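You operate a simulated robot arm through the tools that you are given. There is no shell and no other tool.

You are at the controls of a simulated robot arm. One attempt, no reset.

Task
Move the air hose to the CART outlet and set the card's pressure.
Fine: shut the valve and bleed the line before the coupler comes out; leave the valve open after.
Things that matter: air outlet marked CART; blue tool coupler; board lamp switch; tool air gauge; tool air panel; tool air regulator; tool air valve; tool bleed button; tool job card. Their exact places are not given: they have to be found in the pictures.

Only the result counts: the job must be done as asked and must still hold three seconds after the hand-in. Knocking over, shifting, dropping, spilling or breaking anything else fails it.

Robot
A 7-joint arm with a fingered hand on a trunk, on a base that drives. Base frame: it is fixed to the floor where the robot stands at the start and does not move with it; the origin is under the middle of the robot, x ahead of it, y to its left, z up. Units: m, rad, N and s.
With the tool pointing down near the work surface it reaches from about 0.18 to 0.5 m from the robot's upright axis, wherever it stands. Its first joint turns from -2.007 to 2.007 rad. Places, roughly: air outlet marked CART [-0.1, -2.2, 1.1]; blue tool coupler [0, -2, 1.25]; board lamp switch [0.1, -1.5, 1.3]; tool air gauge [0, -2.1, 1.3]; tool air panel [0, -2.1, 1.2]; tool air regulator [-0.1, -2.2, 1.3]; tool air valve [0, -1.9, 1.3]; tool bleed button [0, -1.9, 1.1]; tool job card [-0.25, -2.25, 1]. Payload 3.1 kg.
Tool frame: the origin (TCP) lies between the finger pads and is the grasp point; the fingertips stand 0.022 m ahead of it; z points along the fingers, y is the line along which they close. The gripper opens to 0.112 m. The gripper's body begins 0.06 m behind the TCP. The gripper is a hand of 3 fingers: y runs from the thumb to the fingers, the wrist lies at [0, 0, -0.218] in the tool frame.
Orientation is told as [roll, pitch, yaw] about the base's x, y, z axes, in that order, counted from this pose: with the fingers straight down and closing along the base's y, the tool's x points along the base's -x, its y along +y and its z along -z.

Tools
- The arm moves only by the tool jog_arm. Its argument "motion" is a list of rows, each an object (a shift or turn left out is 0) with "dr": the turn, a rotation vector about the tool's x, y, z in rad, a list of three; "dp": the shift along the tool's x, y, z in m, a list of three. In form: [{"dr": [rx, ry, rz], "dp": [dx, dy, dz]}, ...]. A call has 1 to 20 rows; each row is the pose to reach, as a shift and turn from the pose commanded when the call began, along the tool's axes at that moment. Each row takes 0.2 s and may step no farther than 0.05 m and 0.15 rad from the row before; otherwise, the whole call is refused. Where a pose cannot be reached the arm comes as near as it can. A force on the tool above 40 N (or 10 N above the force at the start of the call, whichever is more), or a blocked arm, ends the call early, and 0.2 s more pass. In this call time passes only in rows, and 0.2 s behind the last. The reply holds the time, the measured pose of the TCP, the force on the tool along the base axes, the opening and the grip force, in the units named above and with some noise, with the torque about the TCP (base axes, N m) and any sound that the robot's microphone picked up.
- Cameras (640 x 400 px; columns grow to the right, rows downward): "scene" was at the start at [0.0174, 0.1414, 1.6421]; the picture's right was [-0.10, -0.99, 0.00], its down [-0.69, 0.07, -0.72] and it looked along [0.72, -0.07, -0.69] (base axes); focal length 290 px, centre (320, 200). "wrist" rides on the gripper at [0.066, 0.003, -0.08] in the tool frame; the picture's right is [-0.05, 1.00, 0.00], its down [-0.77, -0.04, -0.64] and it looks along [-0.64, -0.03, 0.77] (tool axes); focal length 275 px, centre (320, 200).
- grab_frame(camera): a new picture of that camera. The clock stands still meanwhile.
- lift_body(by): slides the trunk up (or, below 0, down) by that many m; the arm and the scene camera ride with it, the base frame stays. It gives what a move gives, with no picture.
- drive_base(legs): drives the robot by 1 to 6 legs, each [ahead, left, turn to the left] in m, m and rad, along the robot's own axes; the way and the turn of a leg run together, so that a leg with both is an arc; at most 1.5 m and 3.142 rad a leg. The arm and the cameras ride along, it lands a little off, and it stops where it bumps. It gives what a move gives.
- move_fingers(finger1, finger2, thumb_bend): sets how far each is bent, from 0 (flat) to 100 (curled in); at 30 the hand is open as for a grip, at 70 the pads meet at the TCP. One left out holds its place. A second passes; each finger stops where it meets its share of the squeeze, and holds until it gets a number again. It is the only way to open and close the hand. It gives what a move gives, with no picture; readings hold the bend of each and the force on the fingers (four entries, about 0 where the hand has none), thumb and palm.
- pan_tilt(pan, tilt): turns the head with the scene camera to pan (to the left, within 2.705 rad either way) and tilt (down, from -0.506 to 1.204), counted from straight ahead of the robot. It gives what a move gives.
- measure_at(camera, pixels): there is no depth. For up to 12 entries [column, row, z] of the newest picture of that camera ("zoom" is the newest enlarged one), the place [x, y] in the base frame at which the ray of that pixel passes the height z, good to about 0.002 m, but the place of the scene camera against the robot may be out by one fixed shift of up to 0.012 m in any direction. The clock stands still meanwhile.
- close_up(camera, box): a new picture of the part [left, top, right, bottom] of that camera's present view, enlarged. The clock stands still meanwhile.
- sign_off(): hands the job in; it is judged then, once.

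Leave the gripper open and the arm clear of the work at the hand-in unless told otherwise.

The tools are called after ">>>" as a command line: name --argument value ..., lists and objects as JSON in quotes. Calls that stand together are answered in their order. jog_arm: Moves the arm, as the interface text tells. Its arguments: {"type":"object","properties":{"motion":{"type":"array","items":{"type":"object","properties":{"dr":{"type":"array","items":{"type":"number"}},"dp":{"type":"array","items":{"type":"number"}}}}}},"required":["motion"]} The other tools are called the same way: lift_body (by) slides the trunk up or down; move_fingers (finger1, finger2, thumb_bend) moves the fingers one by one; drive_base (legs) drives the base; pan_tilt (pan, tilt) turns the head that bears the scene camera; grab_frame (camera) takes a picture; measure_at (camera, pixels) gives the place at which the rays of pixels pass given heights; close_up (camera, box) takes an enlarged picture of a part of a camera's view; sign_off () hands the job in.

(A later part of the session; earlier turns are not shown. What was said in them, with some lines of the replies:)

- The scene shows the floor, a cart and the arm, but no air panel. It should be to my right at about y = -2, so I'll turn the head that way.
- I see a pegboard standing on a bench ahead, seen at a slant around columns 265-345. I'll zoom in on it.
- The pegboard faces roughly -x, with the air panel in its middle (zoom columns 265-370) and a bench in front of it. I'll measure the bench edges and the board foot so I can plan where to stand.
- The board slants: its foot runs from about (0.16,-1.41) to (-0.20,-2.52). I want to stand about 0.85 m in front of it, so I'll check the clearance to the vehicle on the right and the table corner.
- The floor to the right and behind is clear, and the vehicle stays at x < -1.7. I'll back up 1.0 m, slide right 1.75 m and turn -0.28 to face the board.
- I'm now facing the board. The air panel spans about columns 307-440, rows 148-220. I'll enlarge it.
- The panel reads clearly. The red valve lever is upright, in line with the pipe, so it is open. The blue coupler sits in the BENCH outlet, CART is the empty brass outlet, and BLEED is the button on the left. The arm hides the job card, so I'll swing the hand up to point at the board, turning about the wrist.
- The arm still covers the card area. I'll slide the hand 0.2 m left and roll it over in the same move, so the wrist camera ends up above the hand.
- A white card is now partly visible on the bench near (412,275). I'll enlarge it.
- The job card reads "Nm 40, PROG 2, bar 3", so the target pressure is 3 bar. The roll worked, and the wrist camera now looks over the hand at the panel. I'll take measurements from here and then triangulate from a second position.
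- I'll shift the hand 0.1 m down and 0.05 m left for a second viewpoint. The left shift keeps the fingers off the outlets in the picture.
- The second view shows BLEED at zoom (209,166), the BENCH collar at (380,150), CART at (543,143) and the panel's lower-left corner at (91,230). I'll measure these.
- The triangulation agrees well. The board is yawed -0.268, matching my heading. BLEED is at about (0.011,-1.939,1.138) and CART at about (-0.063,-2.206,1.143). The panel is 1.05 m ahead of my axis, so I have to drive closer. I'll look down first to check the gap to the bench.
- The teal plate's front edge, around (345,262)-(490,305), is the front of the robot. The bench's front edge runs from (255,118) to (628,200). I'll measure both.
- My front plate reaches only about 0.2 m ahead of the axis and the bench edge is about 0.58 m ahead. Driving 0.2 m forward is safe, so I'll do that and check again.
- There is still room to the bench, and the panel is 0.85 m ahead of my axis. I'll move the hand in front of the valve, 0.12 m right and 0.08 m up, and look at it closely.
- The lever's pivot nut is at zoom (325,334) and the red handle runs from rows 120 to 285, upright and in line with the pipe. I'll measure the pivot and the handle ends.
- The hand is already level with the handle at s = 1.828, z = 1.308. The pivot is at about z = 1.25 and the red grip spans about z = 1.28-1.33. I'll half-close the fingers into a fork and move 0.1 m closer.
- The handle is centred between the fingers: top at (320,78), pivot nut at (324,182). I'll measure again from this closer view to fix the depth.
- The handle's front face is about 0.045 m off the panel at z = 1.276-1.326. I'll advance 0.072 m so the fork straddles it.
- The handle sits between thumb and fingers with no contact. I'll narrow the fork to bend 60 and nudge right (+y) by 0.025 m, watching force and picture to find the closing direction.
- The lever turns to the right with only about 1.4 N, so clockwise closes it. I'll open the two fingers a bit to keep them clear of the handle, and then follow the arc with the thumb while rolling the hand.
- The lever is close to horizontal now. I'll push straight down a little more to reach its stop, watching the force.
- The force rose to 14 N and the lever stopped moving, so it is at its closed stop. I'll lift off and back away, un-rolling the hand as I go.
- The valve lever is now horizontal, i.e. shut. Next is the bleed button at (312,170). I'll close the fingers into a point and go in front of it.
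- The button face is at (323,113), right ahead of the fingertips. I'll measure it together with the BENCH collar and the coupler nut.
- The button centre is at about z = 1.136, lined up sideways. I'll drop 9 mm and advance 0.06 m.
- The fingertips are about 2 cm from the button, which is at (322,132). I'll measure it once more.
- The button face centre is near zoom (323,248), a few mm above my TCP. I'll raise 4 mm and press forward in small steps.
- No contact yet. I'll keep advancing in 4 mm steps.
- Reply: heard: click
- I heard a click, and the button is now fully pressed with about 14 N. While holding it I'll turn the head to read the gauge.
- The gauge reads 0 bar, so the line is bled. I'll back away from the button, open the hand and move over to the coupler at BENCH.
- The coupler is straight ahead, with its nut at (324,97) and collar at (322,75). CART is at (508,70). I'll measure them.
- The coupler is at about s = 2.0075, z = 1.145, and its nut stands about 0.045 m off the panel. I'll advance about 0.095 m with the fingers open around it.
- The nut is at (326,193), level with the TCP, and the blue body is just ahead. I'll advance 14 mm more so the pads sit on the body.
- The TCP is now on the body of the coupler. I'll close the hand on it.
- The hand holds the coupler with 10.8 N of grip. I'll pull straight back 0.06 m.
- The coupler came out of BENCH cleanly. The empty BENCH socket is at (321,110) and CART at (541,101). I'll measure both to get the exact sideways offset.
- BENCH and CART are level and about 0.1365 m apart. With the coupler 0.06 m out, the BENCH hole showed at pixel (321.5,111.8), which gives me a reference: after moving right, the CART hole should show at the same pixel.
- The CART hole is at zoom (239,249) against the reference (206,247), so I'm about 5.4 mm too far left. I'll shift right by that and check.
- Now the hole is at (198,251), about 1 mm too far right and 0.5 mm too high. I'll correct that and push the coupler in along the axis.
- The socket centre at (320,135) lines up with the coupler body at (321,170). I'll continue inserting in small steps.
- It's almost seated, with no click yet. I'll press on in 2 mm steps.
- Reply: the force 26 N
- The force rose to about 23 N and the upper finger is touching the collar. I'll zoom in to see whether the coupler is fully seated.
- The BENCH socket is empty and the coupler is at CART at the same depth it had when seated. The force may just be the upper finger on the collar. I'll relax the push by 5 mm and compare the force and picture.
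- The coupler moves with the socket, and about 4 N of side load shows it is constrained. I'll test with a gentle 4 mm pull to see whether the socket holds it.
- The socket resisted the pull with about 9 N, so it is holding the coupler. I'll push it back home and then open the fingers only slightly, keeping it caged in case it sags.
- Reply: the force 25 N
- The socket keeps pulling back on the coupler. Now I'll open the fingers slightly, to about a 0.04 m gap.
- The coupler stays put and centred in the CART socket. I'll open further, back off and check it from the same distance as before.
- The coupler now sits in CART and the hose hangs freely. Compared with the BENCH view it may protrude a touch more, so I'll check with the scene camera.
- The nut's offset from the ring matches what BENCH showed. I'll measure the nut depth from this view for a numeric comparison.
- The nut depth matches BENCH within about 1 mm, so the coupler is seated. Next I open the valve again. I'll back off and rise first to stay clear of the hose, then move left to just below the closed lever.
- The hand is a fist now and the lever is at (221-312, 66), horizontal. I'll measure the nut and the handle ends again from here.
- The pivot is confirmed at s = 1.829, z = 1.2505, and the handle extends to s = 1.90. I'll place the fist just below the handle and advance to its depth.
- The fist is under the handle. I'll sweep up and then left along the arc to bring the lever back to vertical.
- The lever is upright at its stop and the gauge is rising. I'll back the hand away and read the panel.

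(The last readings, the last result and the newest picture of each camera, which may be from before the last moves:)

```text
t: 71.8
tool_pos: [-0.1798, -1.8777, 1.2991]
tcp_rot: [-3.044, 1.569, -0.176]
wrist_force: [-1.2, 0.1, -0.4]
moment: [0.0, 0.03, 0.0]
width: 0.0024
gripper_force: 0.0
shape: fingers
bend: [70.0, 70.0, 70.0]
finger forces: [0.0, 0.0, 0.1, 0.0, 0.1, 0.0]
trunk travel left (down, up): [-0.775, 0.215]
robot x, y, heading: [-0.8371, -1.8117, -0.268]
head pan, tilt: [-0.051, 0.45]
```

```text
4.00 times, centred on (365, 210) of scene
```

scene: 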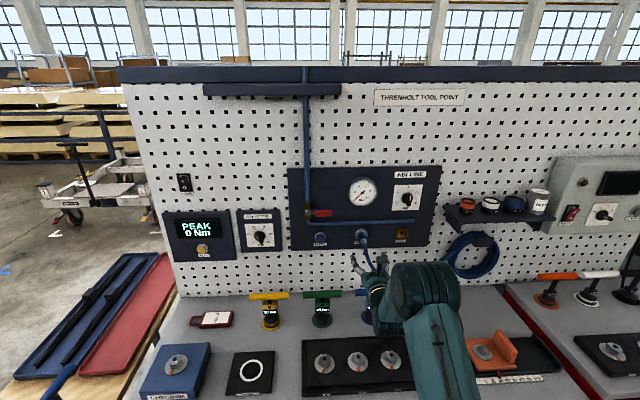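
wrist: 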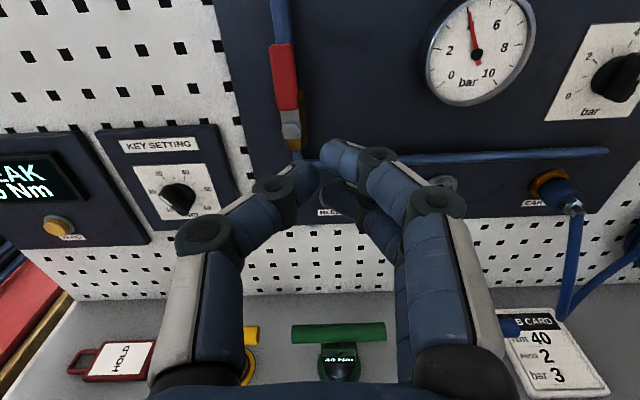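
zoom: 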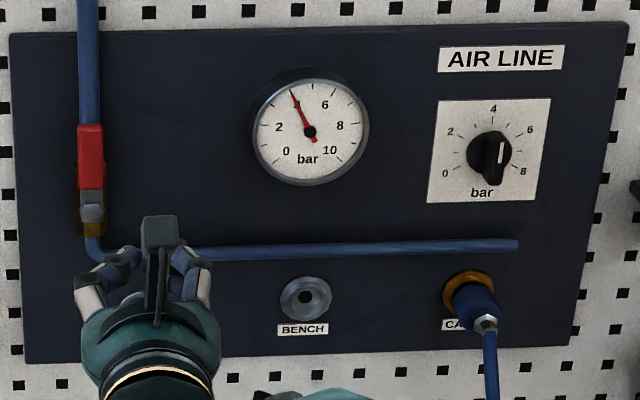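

The gauge is back at 4 bar with no leak sound, the valve is open and the coupler is in CART. Now the regulator, which must go from 4 to 3 bar. I'll move the hand in front of the knob.

>>> jog_arm --motion '[{"dp": [0, 0.044, 0]}, {"dp": [0, 0.088, 0]}, {"dp": [0, 0.132, 0]}, {"dp": [0, 0.176, 0]}, {"dp": [0, 0.22, 0]}, {"dp": [0, 0.264, 0]}, {"dp": [-0.01, 0.307, 0]}]'

>>> move_fingers --finger1 42 --finger2 42 --thumb_bend 42

>>> grab_frame --camera "wrist"

>>> close_up --camera "wrist" --box '[240, 40, 400, 140]'

```text
t: 73.3
tool_pos: [-0.2601, -2.1775, 1.2892]
tcp_rot: [-1.037, 1.569, 1.833]
wrist_force: [0.3, 1.0, 0.4]
moment: [0.0, 0.01, 0.0]
width: 0.0023
gripper_force: 0.2
shape: fingers
bend: [70.0, 70.0, 70.0]
finger forces: [0.0, 0.0, 0.0, 0.2, 0.0, 0.0]
trunk travel left (down, up): [-0.775, 0.215]
robot x, y, heading: [-0.8395, -1.8143, -0.272]
head pan, tilt: [-0.051, 0.45]
```

```text
t: 74.3
tool_pos: [-0.2599, -2.1757, 1.2892]
tcp_rot: [0.046, 1.57, 2.914]
wrist_force: [1.1, 0.4, -0.2]
moment: [0.03, 0.0, 0.02]
width: 0.0776
gripper_force: 0.1
shape: fingers
bend: [42.0, 42.0, 42.0]
finger forces: [0.1, 0.0, 0.1, 0.1, 0.0, 0.0]
trunk travel left (down, up): [-0.775, 0.215]
robot x, y, heading: [-0.8348, -1.8133, -0.274]
head pan, tilt: [-0.051, 0.45]
```

```text
taken
```

wrist: 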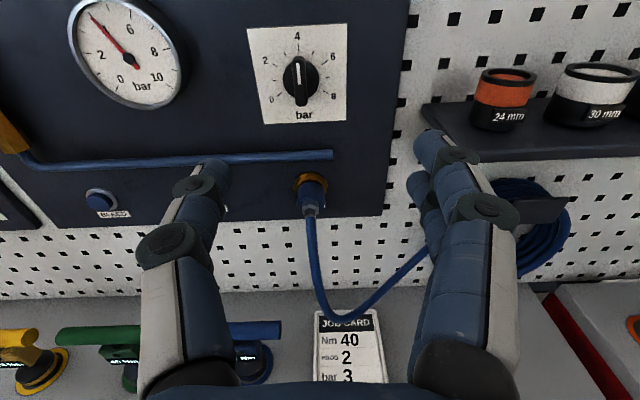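

```text
4.00 times, centred on (320, 90) of wrist
```

zoom: 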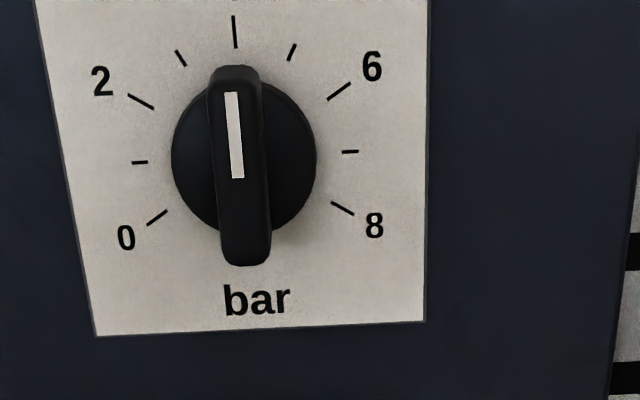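

The knob has a vertical grip bar whose white line points at 4. The dial runs about 30° per bar, so 3 bar is 30° counter-clockwise. I'll measure the knob.

>>> measure_at --camera "wrist" --pixels '[[299.5, 81, 1.2], [299.5, 81, 1.3], [300.5, 79, 1.2], [300.5, 79, 1.3], [298, 52, 1.2], [298, 52, 1.3], [301, 106, 1.2], [301, 106, 1.3], [130, 58, 1.2], [130, 58, 1.3]]'

```text
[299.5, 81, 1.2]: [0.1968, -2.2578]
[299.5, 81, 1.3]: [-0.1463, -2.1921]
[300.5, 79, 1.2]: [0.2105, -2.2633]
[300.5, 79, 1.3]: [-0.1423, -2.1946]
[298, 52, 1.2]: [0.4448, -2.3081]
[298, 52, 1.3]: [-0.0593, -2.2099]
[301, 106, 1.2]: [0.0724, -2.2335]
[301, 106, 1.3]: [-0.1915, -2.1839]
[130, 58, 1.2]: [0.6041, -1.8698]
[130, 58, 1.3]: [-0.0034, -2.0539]
```

The knob is at about s = 2.148, z = 1.283. I'll centre on it and move 0.09 m closer for a sharper measurement.

>>> jog_arm --motion '[{"dp": [-0.002, -0.01, 0.02]}, {"dp": [-0.004, -0.02, 0.045]}, {"dp": [-0.006, -0.02, 0.07]}, {"dp": [-0.006, -0.02, 0.09]}]'

>>> grab_frame --camera "wrist"

```text
t: 75.3
tool_pos: [-0.1648, -2.1787, 1.2839]
tcp_rot: [0.001, 1.572, 2.87]
wrist_force: [0.3, -0.1, 0.3]
moment: [-0.01, 0.02, -0.01]
width: 0.0777
gripper_force: 0.0
shape: fingers
bend: [42.0, 42.0, 42.0]
finger forces: [0.0, 0.0, 0.0, 0.0, 0.0, 0.0]
trunk travel left (down, up): [-0.775, 0.215]
robot x, y, heading: [-0.8375, -1.812, -0.272]
head pan, tilt: [-0.051, 0.45]
```

```text
taken
```

wrist: 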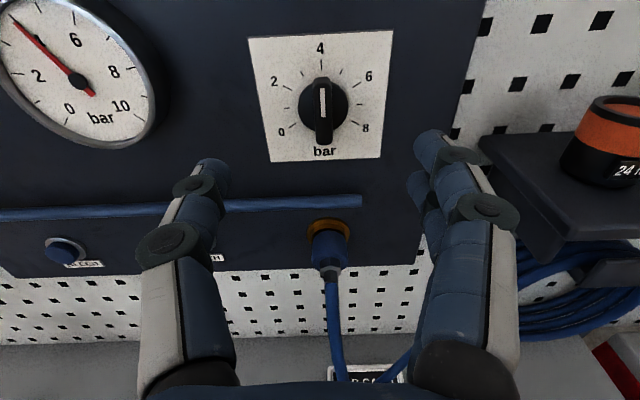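

>>> close_up --camera "wrist" --box '[240, 50, 400, 150]'

>>> measure_at --camera "wrist" --pixels '[[322.5, 105, 1.2], [322.5, 105, 1.3], [322, 78, 1.2], [322, 78, 1.3], [323, 142, 1.2], [323, 142, 1.3], [323, 103, 1.2], [323, 103, 1.3]]'

```text
4.00 times, centred on (320, 100) of wrist
```

zoom: 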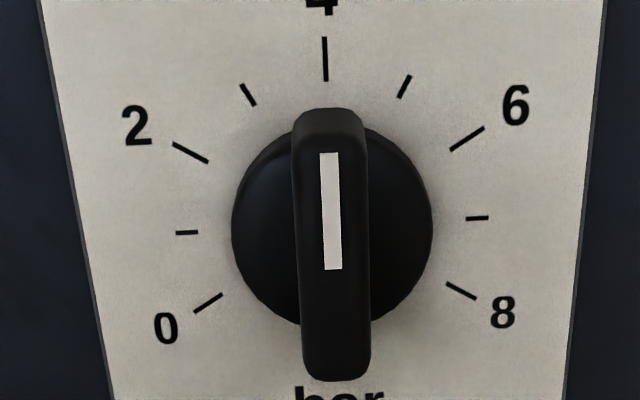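

```text
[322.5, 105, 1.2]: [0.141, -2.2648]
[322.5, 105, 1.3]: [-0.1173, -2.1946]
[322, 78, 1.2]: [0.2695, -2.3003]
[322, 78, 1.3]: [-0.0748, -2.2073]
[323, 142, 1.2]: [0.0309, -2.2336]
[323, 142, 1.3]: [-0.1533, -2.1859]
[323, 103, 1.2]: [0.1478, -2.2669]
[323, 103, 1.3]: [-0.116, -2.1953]
```

The knob axis is at about z = 1.277, its bar is about 41 mm long and its front is about 20 mm off the panel. I'll move 7 mm down and 2 mm right, then advance 0.06 m.

>>> jog_arm --motion '[{"dp": [-0.004, 0.001, 0.02]}, {"dp": [-0.007, 0.002, 0.04]}, {"dp": [-0.007, 0.002, 0.06]}]'

>>> grab_frame --camera "wrist"

```text
t: 76.2
tool_pos: [-0.108, -2.1974, 1.2758]
tcp_rot: [0.478, 1.569, -2.937]
wrist_force: [-0.1, 0.4, -0.2]
moment: [0.02, 0.0, -0.01]
width: 0.0774
gripper_force: 0.1
shape: fingers
bend: [42.0, 42.0, 42.0]
finger forces: [0.1, 0.1, 0.0, 0.1, 0.1, 0.0]
trunk travel left (down, up): [-0.775, 0.215]
robot x, y, heading: [-0.8371, -1.8088, -0.27]
head pan, tilt: [-0.051, 0.45]
```

```text
taken
```

wrist: 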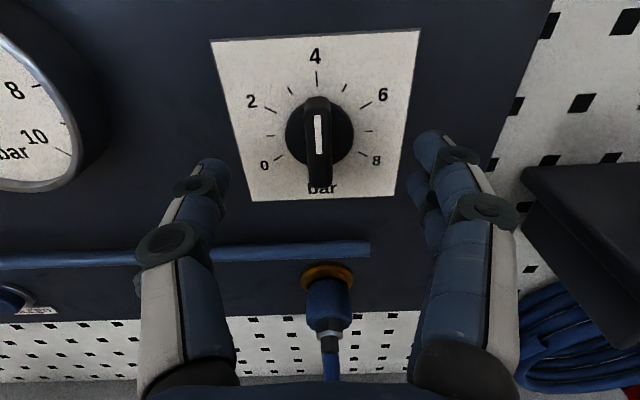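

The bar is centred at column 318. I'll advance 14 mm more and check.

>>> jog_arm --motion '[{"dp": [0, 0, 0.007]}, {"dp": [0, 0, 0.014]}]'

>>> grab_frame --camera "wrist"

```text
t: 76.8
tool_pos: [-0.0952, -2.2019, 1.2767]
tcp_rot: [-0.094, 1.568, 2.774]
wrist_force: [1.0, 0.7, 0.2]
moment: [-0.03, 0.0, -0.01]
width: 0.0774
gripper_force: 0.0
shape: fingers
bend: [42.0, 42.0, 42.0]
finger forces: [0.0, 0.1, 0.0, 0.0, 0.0, 0.0]
trunk travel left (down, up): [-0.775, 0.215]
robot x, y, heading: [-0.8356, -1.813, -0.275]
head pan, tilt: [-0.051, 0.45]
```

```text
taken
```

wrist: 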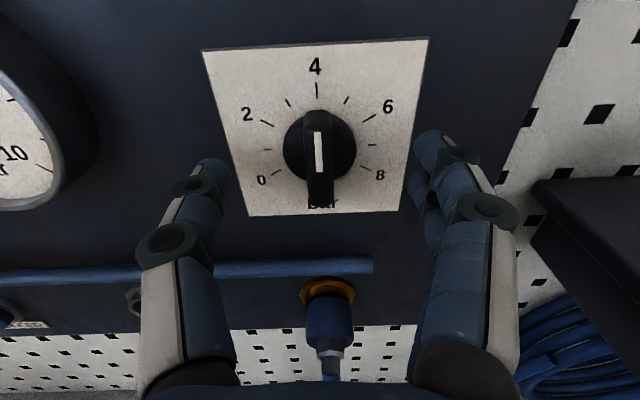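

Judging by the picture, the bar's front is still about 2.5 cm ahead of the TCP, so the tips have barely reached it. I'll advance 11 mm more in small steps.

>>> jog_arm --motion '[{"dp": [0, 0, 0.004]}, {"dp": [0, 0, 0.008]}, {"dp": [0, 0, 0.011]}]'

>>> grab_frame --camera "wrist"

```text
t: 77.5
tool_pos: [-0.0857, -2.2045, 1.2753]
tcp_rot: [1.046, 1.57, -2.368]
wrist_force: [-0.7, -0.2, -0.8]
moment: [0.05, 0.02, -0.03]
width: 0.0776
gripper_force: 0.1
shape: fingers
bend: [42.0, 42.0, 42.0]
finger forces: [0.0, 0.1, 0.1, 0.0, 0.1, 0.0]
trunk travel left (down, up): [-0.775, 0.215]
robot x, y, heading: [-0.8388, -1.8139, -0.274]
head pan, tilt: [-0.051, 0.45]
```

```text
taken
```

wrist: 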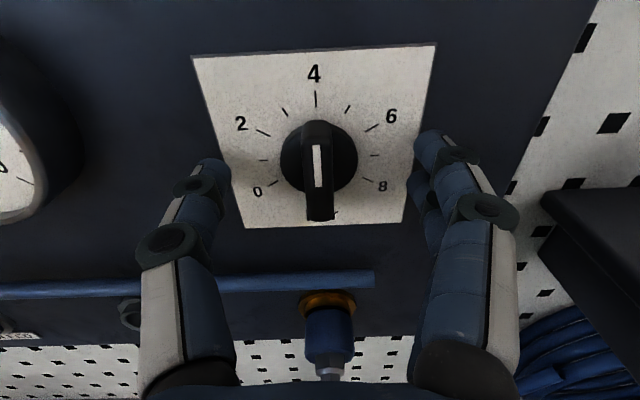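

The tips now overlap the bar by about 8 mm. I'll close the hand on the bar.

>>> move_fingers --finger1 70 --finger2 70 --thumb_bend 70

>>> grab_frame --camera "wrist"

>>> close_up --camera "scene" --box '[285, 160, 445, 260]'

```text
t: 78.5
tool_pos: [-0.086, -2.2029, 1.276]
tcp_rot: [0.609, 1.57, -2.804]
wrist_force: [1.2, -1.1, 1.3]
moment: [0.0, -0.02, -0.02]
width: 0.0101
gripper_force: 3.3
shape: fingers
bend: [67.0, 67.0, 68.0]
finger forces: [1.9, 1.8, 0.1, 0.0, 3.5, 0.0]
trunk travel left (down, up): [-0.775, 0.215]
robot x, y, heading: [-0.8379, -1.8183, -0.274]
head pan, tilt: [-0.051, 0.45]
```

```text
taken
```

wrist: 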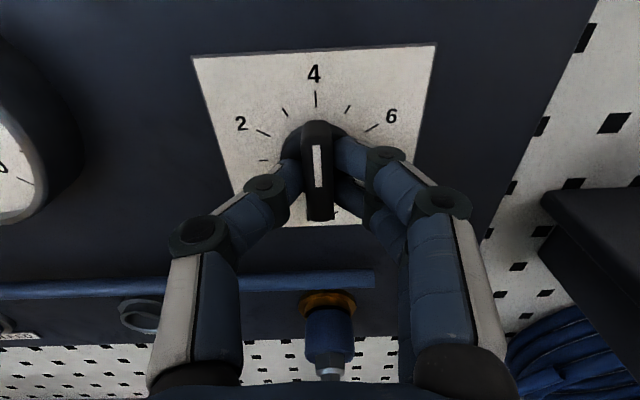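

```text
4.00 times, centred on (365, 210) of scene
```

zoom: 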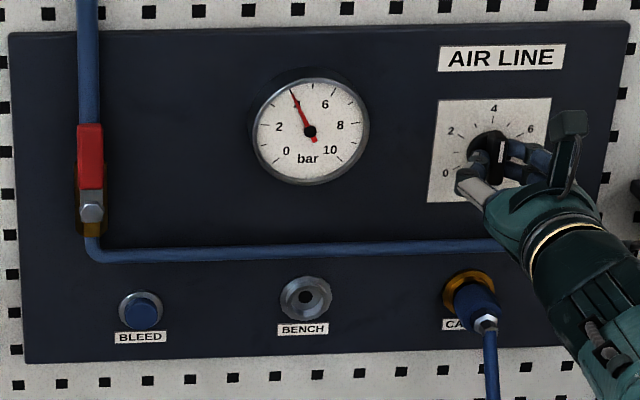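

I have the knob with 3.3 N and can still see the gauge at 4. I'll turn the hand 0.4 rad counter-clockwise about the tool axis first and read the gauge.

>>> jog_arm --motion '[{"dr": [0, 0, -0.1]}, {"dr": [0, 0, -0.2]}, {"dr": [0, 0, -0.3]}, {"dr": [0, 0, -0.4]}]'

>>> grab_frame --camera "wrist"

>>> close_up --camera "scene" --box '[285, 160, 445, 260]'

```text
t: 79.5
tool_pos: [-0.0856, -2.2055, 1.2757]
tcp_rot: [1.571, 1.168, -1.841]
wrist_force: [0.7, 0.3, 1.1]
moment: [0.05, -0.05, -0.02]
width: 0.0104
gripper_force: 4.4
shape: fingers
bend: [67.0, 68.0, 68.0]
finger forces: [2.6, 1.6, 0.0, 0.0, 3.8, 0.0]
trunk travel left (down, up): [-0.775, 0.215]
robot x, y, heading: [-0.8361, -1.8154, -0.271]
head pan, tilt: [-0.051, 0.45]
```

```text
taken
```

wrist: 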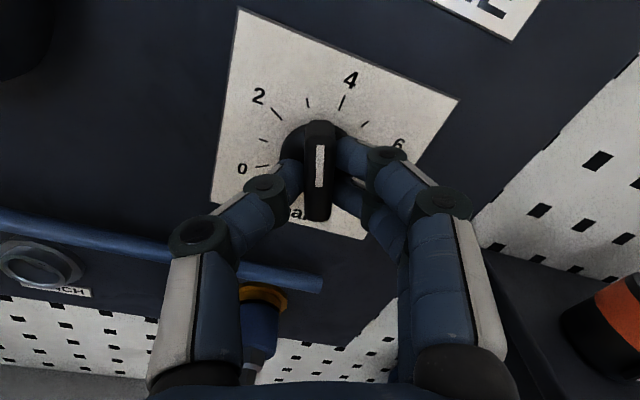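

```text
4.00 times, centred on (365, 210) of scene
```

zoom: 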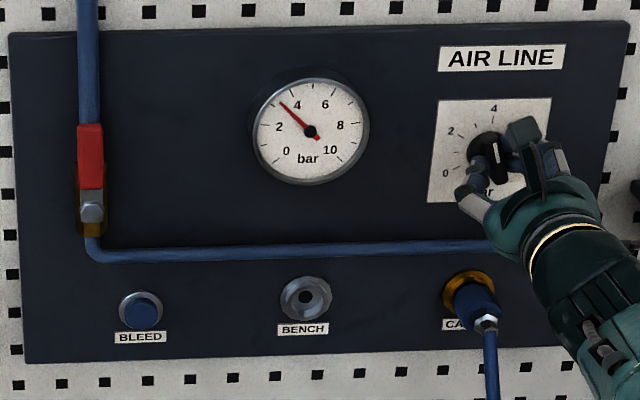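

The knob turns with the hand, and the gauge has dropped to a little above 3. I'll turn the remaining 0.124 rad to make 30°.

>>> jog_arm --motion '[{"dr": [0, 0, -0.062]}, {"dr": [0, 0, -0.124]}]'

>>> close_up --camera "scene" --box '[335, 170, 395, 215]'

>>> close_up --camera "wrist" --box '[220, 50, 420, 215]'

```text
t: 80.2
tool_pos: [-0.0861, -2.2038, 1.2762]
tcp_rot: [1.57, 1.046, -1.845]
wrist_force: [0.1, 0.6, 1.1]
moment: [0.03, -0.02, 0.04]
width: 0.0106
gripper_force: 3.5
shape: fingers
bend: [67.0, 68.0, 68.0]
finger forces: [2.5, 1.3, 0.0, 0.0, 3.9, 0.0]
trunk travel left (down, up): [-0.775, 0.215]
robot x, y, heading: [-0.8375, -1.8099, -0.274]
head pan, tilt: [-0.051, 0.45]
```

```text
8.89 times, centred on (365, 192) of scene
```

zoom: 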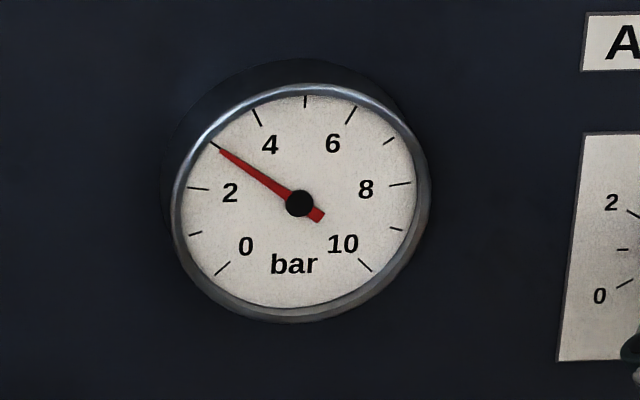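

```text
2.42 times, centred on (320, 132) of wrist
```

zoom: 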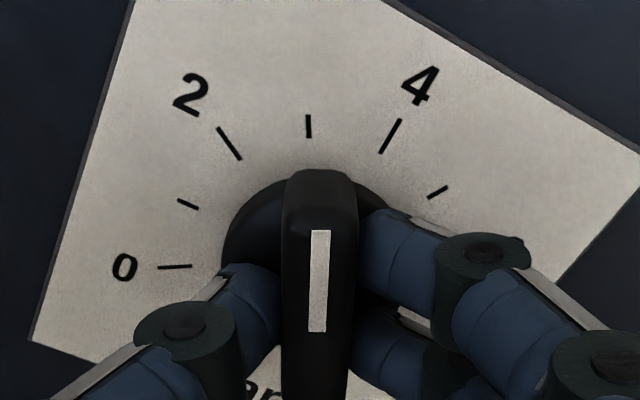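

The gauge needle lies exactly on the 3 bar tick, and the knob's line points at the tick between 2 and 4. I'll open the hand to release the knob.

>>> move_fingers --finger1 50 --finger2 50 --thumb_bend 50

>>> close_up --camera "scene" --box '[335, 170, 395, 215]'

>>> close_up --camera "wrist" --box '[220, 50, 420, 215]'

```text
t: 81.2
tool_pos: [-0.0864, -2.2046, 1.2767]
tcp_rot: [1.57, 1.049, -1.843]
wrist_force: [-0.4, -0.1, -0.7]
moment: [-0.02, 0.02, 0.0]
width: 0.0542
gripper_force: 0.0
shape: fingers
bend: [50.0, 50.0, 50.0]
finger forces: [0.0, 0.0, 0.1, 0.0, 0.0, 0.0]
trunk travel left (down, up): [-0.775, 0.215]
robot x, y, heading: [-0.8352, -1.8152, -0.273]
head pan, tilt: [-0.051, 0.45]
```

```text
8.89 times, centred on (365, 192) of scene
```

zoom: 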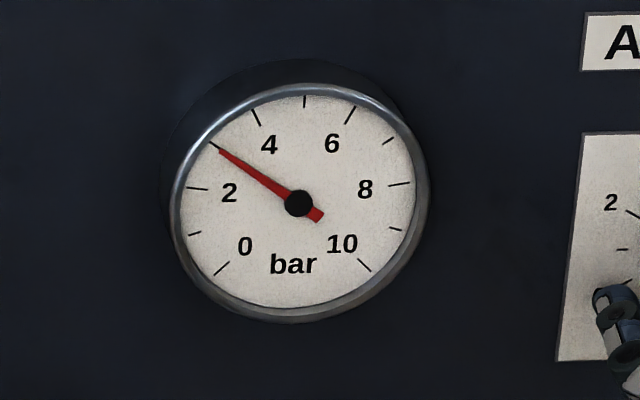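

```text
2.42 times, centred on (320, 132) of wrist
```

zoom: 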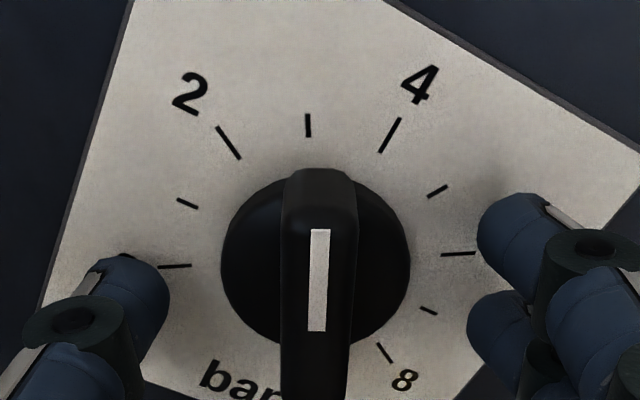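

The gauge still holds at 3 bar. I'll back the hand straight off, un-roll it and open it fully.

>>> jog_arm --motion '[{"dp": [0, 0, -0.03]}, {"dp": [0, 0, -0.07]}, {"dp": [0, 0, -0.11]}, {"dp": [0, 0, -0.15]}, {"dr": [0, 0, 0.13], "dp": [0, 0, -0.18]}, {"dr": [0, 0, 0.26], "dp": [0, 0, -0.2]}, {"dr": [0, 0, 0.39], "dp": [0, 0, -0.2]}, {"dr": [0, 0, 0.524], "dp": [0, 0, -0.2]}]'

>>> move_fingers --finger1 30 --finger2 30 --thumb_bend 30

>>> grab_frame --camera "scene"

>>> close_up --camera "scene" --box '[285, 160, 445, 260]'

>>> grab_frame --camera "wrist"

```text
t: 83.0
tool_pos: [-0.2799, -2.1511, 1.2775]
tcp_rot: [-1.62, 1.569, 1.25]
wrist_force: [-0.2, -0.2, -0.1]
moment: [-0.02, 0.01, 0.0]
width: 0.0545
gripper_force: 0.1
shape: fingers
bend: [50.0, 50.0, 50.0]
finger forces: [0.0, 0.0, 0.0, 0.0, 0.0, 0.0]
trunk travel left (down, up): [-0.775, 0.215]
robot x, y, heading: [-0.8333, -1.8152, -0.271]
head pan, tilt: [-0.051, 0.45]
```

```text
t: 84.0
tool_pos: [-0.2802, -2.1512, 1.2768]
tcp_rot: [0.667, 1.571, -2.746]
wrist_force: [-1.7, 0.1, 0.8]
moment: [-0.02, 0.02, 0.01]
width: 0.1109
gripper_force: 0.1
shape: fingers
bend: [30.0, 30.0, 30.0]
finger forces: [0.1, 0.0, 0.1, 0.1, 0.0, 0.0]
trunk travel left (down, up): [-0.775, 0.215]
robot x, y, heading: [-0.8376, -1.8122, -0.266]
head pan, tilt: [-0.051, 0.45]
```

```text
taken
```

scene: 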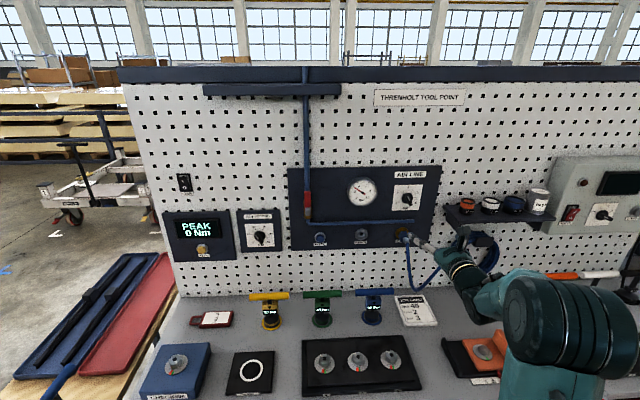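

```text
4.00 times, centred on (365, 210) of scene
```

zoom: 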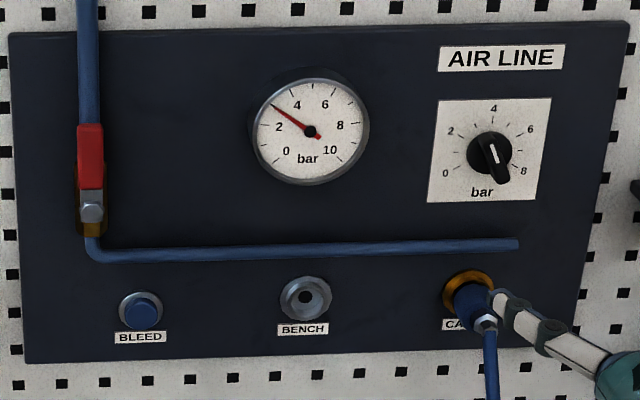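

```text
taken
```

wrist: 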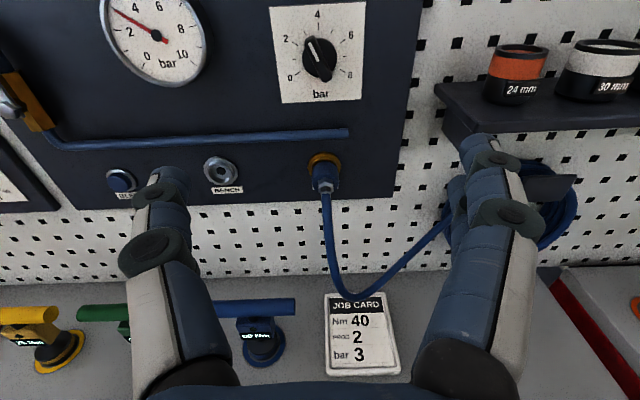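

The gauge reads 3 bar, the lever is upright (open), the coupler is in CART and the bench items are undisturbed. I'll drive straight back 0.25 m so the arm is well clear, then check once more.

>>> drive_base --legs '[[-0.25, 0, 0]]'

>>> grab_frame --camera "scene"

>>> close_up --camera "scene" --box '[300, 150, 440, 240]'

>>> grab_frame --camera "wrist"

```text
t: 85.8
tool_pos: [-0.5185, -2.0823, 1.2766]
tcp_rot: [2.749, 1.572, -0.661]
wrist_force: [0.3, 0.3, 0.2]
moment: [0.02, -0.02, 0.04]
width: 0.1111
gripper_force: 0.0
shape: fingers
bend: [30.0, 30.0, 30.0]
finger forces: [0.0, 0.0, 0.0, 0.1, 0.0, 0.0]
trunk travel left (down, up): [-0.775, 0.215]
robot x, y, heading: [-1.0762, -1.7466, -0.267]
head pan, tilt: [-0.051, 0.45]
```

```text
taken
```

scene: 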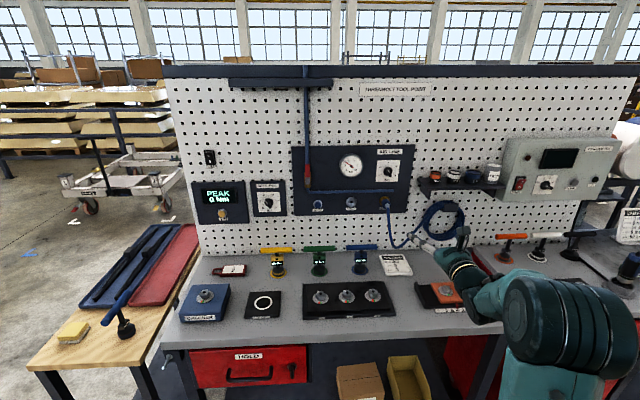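

```text
4.44 times, centred on (370, 195) of scene
```

zoom: 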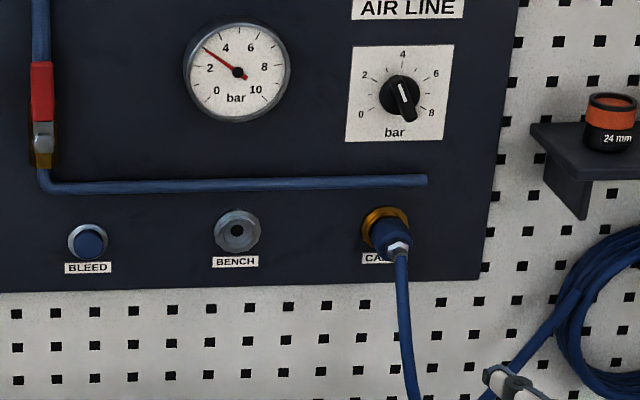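

```text
taken
```

wrist: 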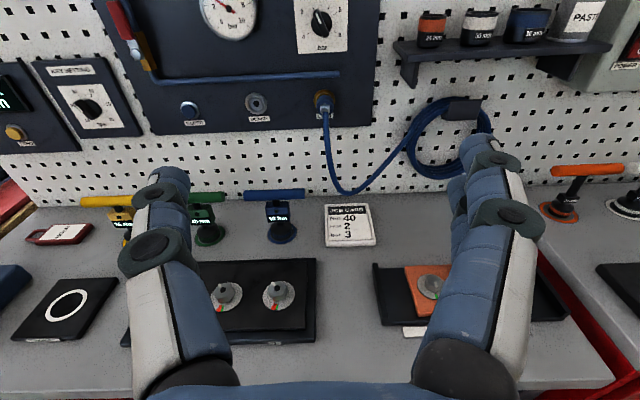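

Everything is as asked. The coupler is in CART, the valve lever is upright (open), the gauge reads 3 bar as on the card, the hand is open and clear, and nothing on the bench was disturbed. I'm handing in.

>>> sign_off

```text
The job is handed in.
```

I moved the air hose to the CART outlet and set the pressure to 3 bar, as the job card asks. The job is handed in; I don't have the verdict yet.

- **Before the coupler came out:** I turned the valve lever until it reached its closed stop. I then held the bleed button until the gauge read 0 bar.
- **Coupler:** it is seated in CART at the same depth it had in BENCH. The socket held it against a gentle pull before I let go.
- **Valve and pressure:** the valve is open again. I turned the regulator from 4 to 3 bar, and the gauge needle sits on the 3 tick with no leak heard.
- **At hand-in:** the hand was open and I had driven back clear of the bench. The last pictures showed nothing else moved.
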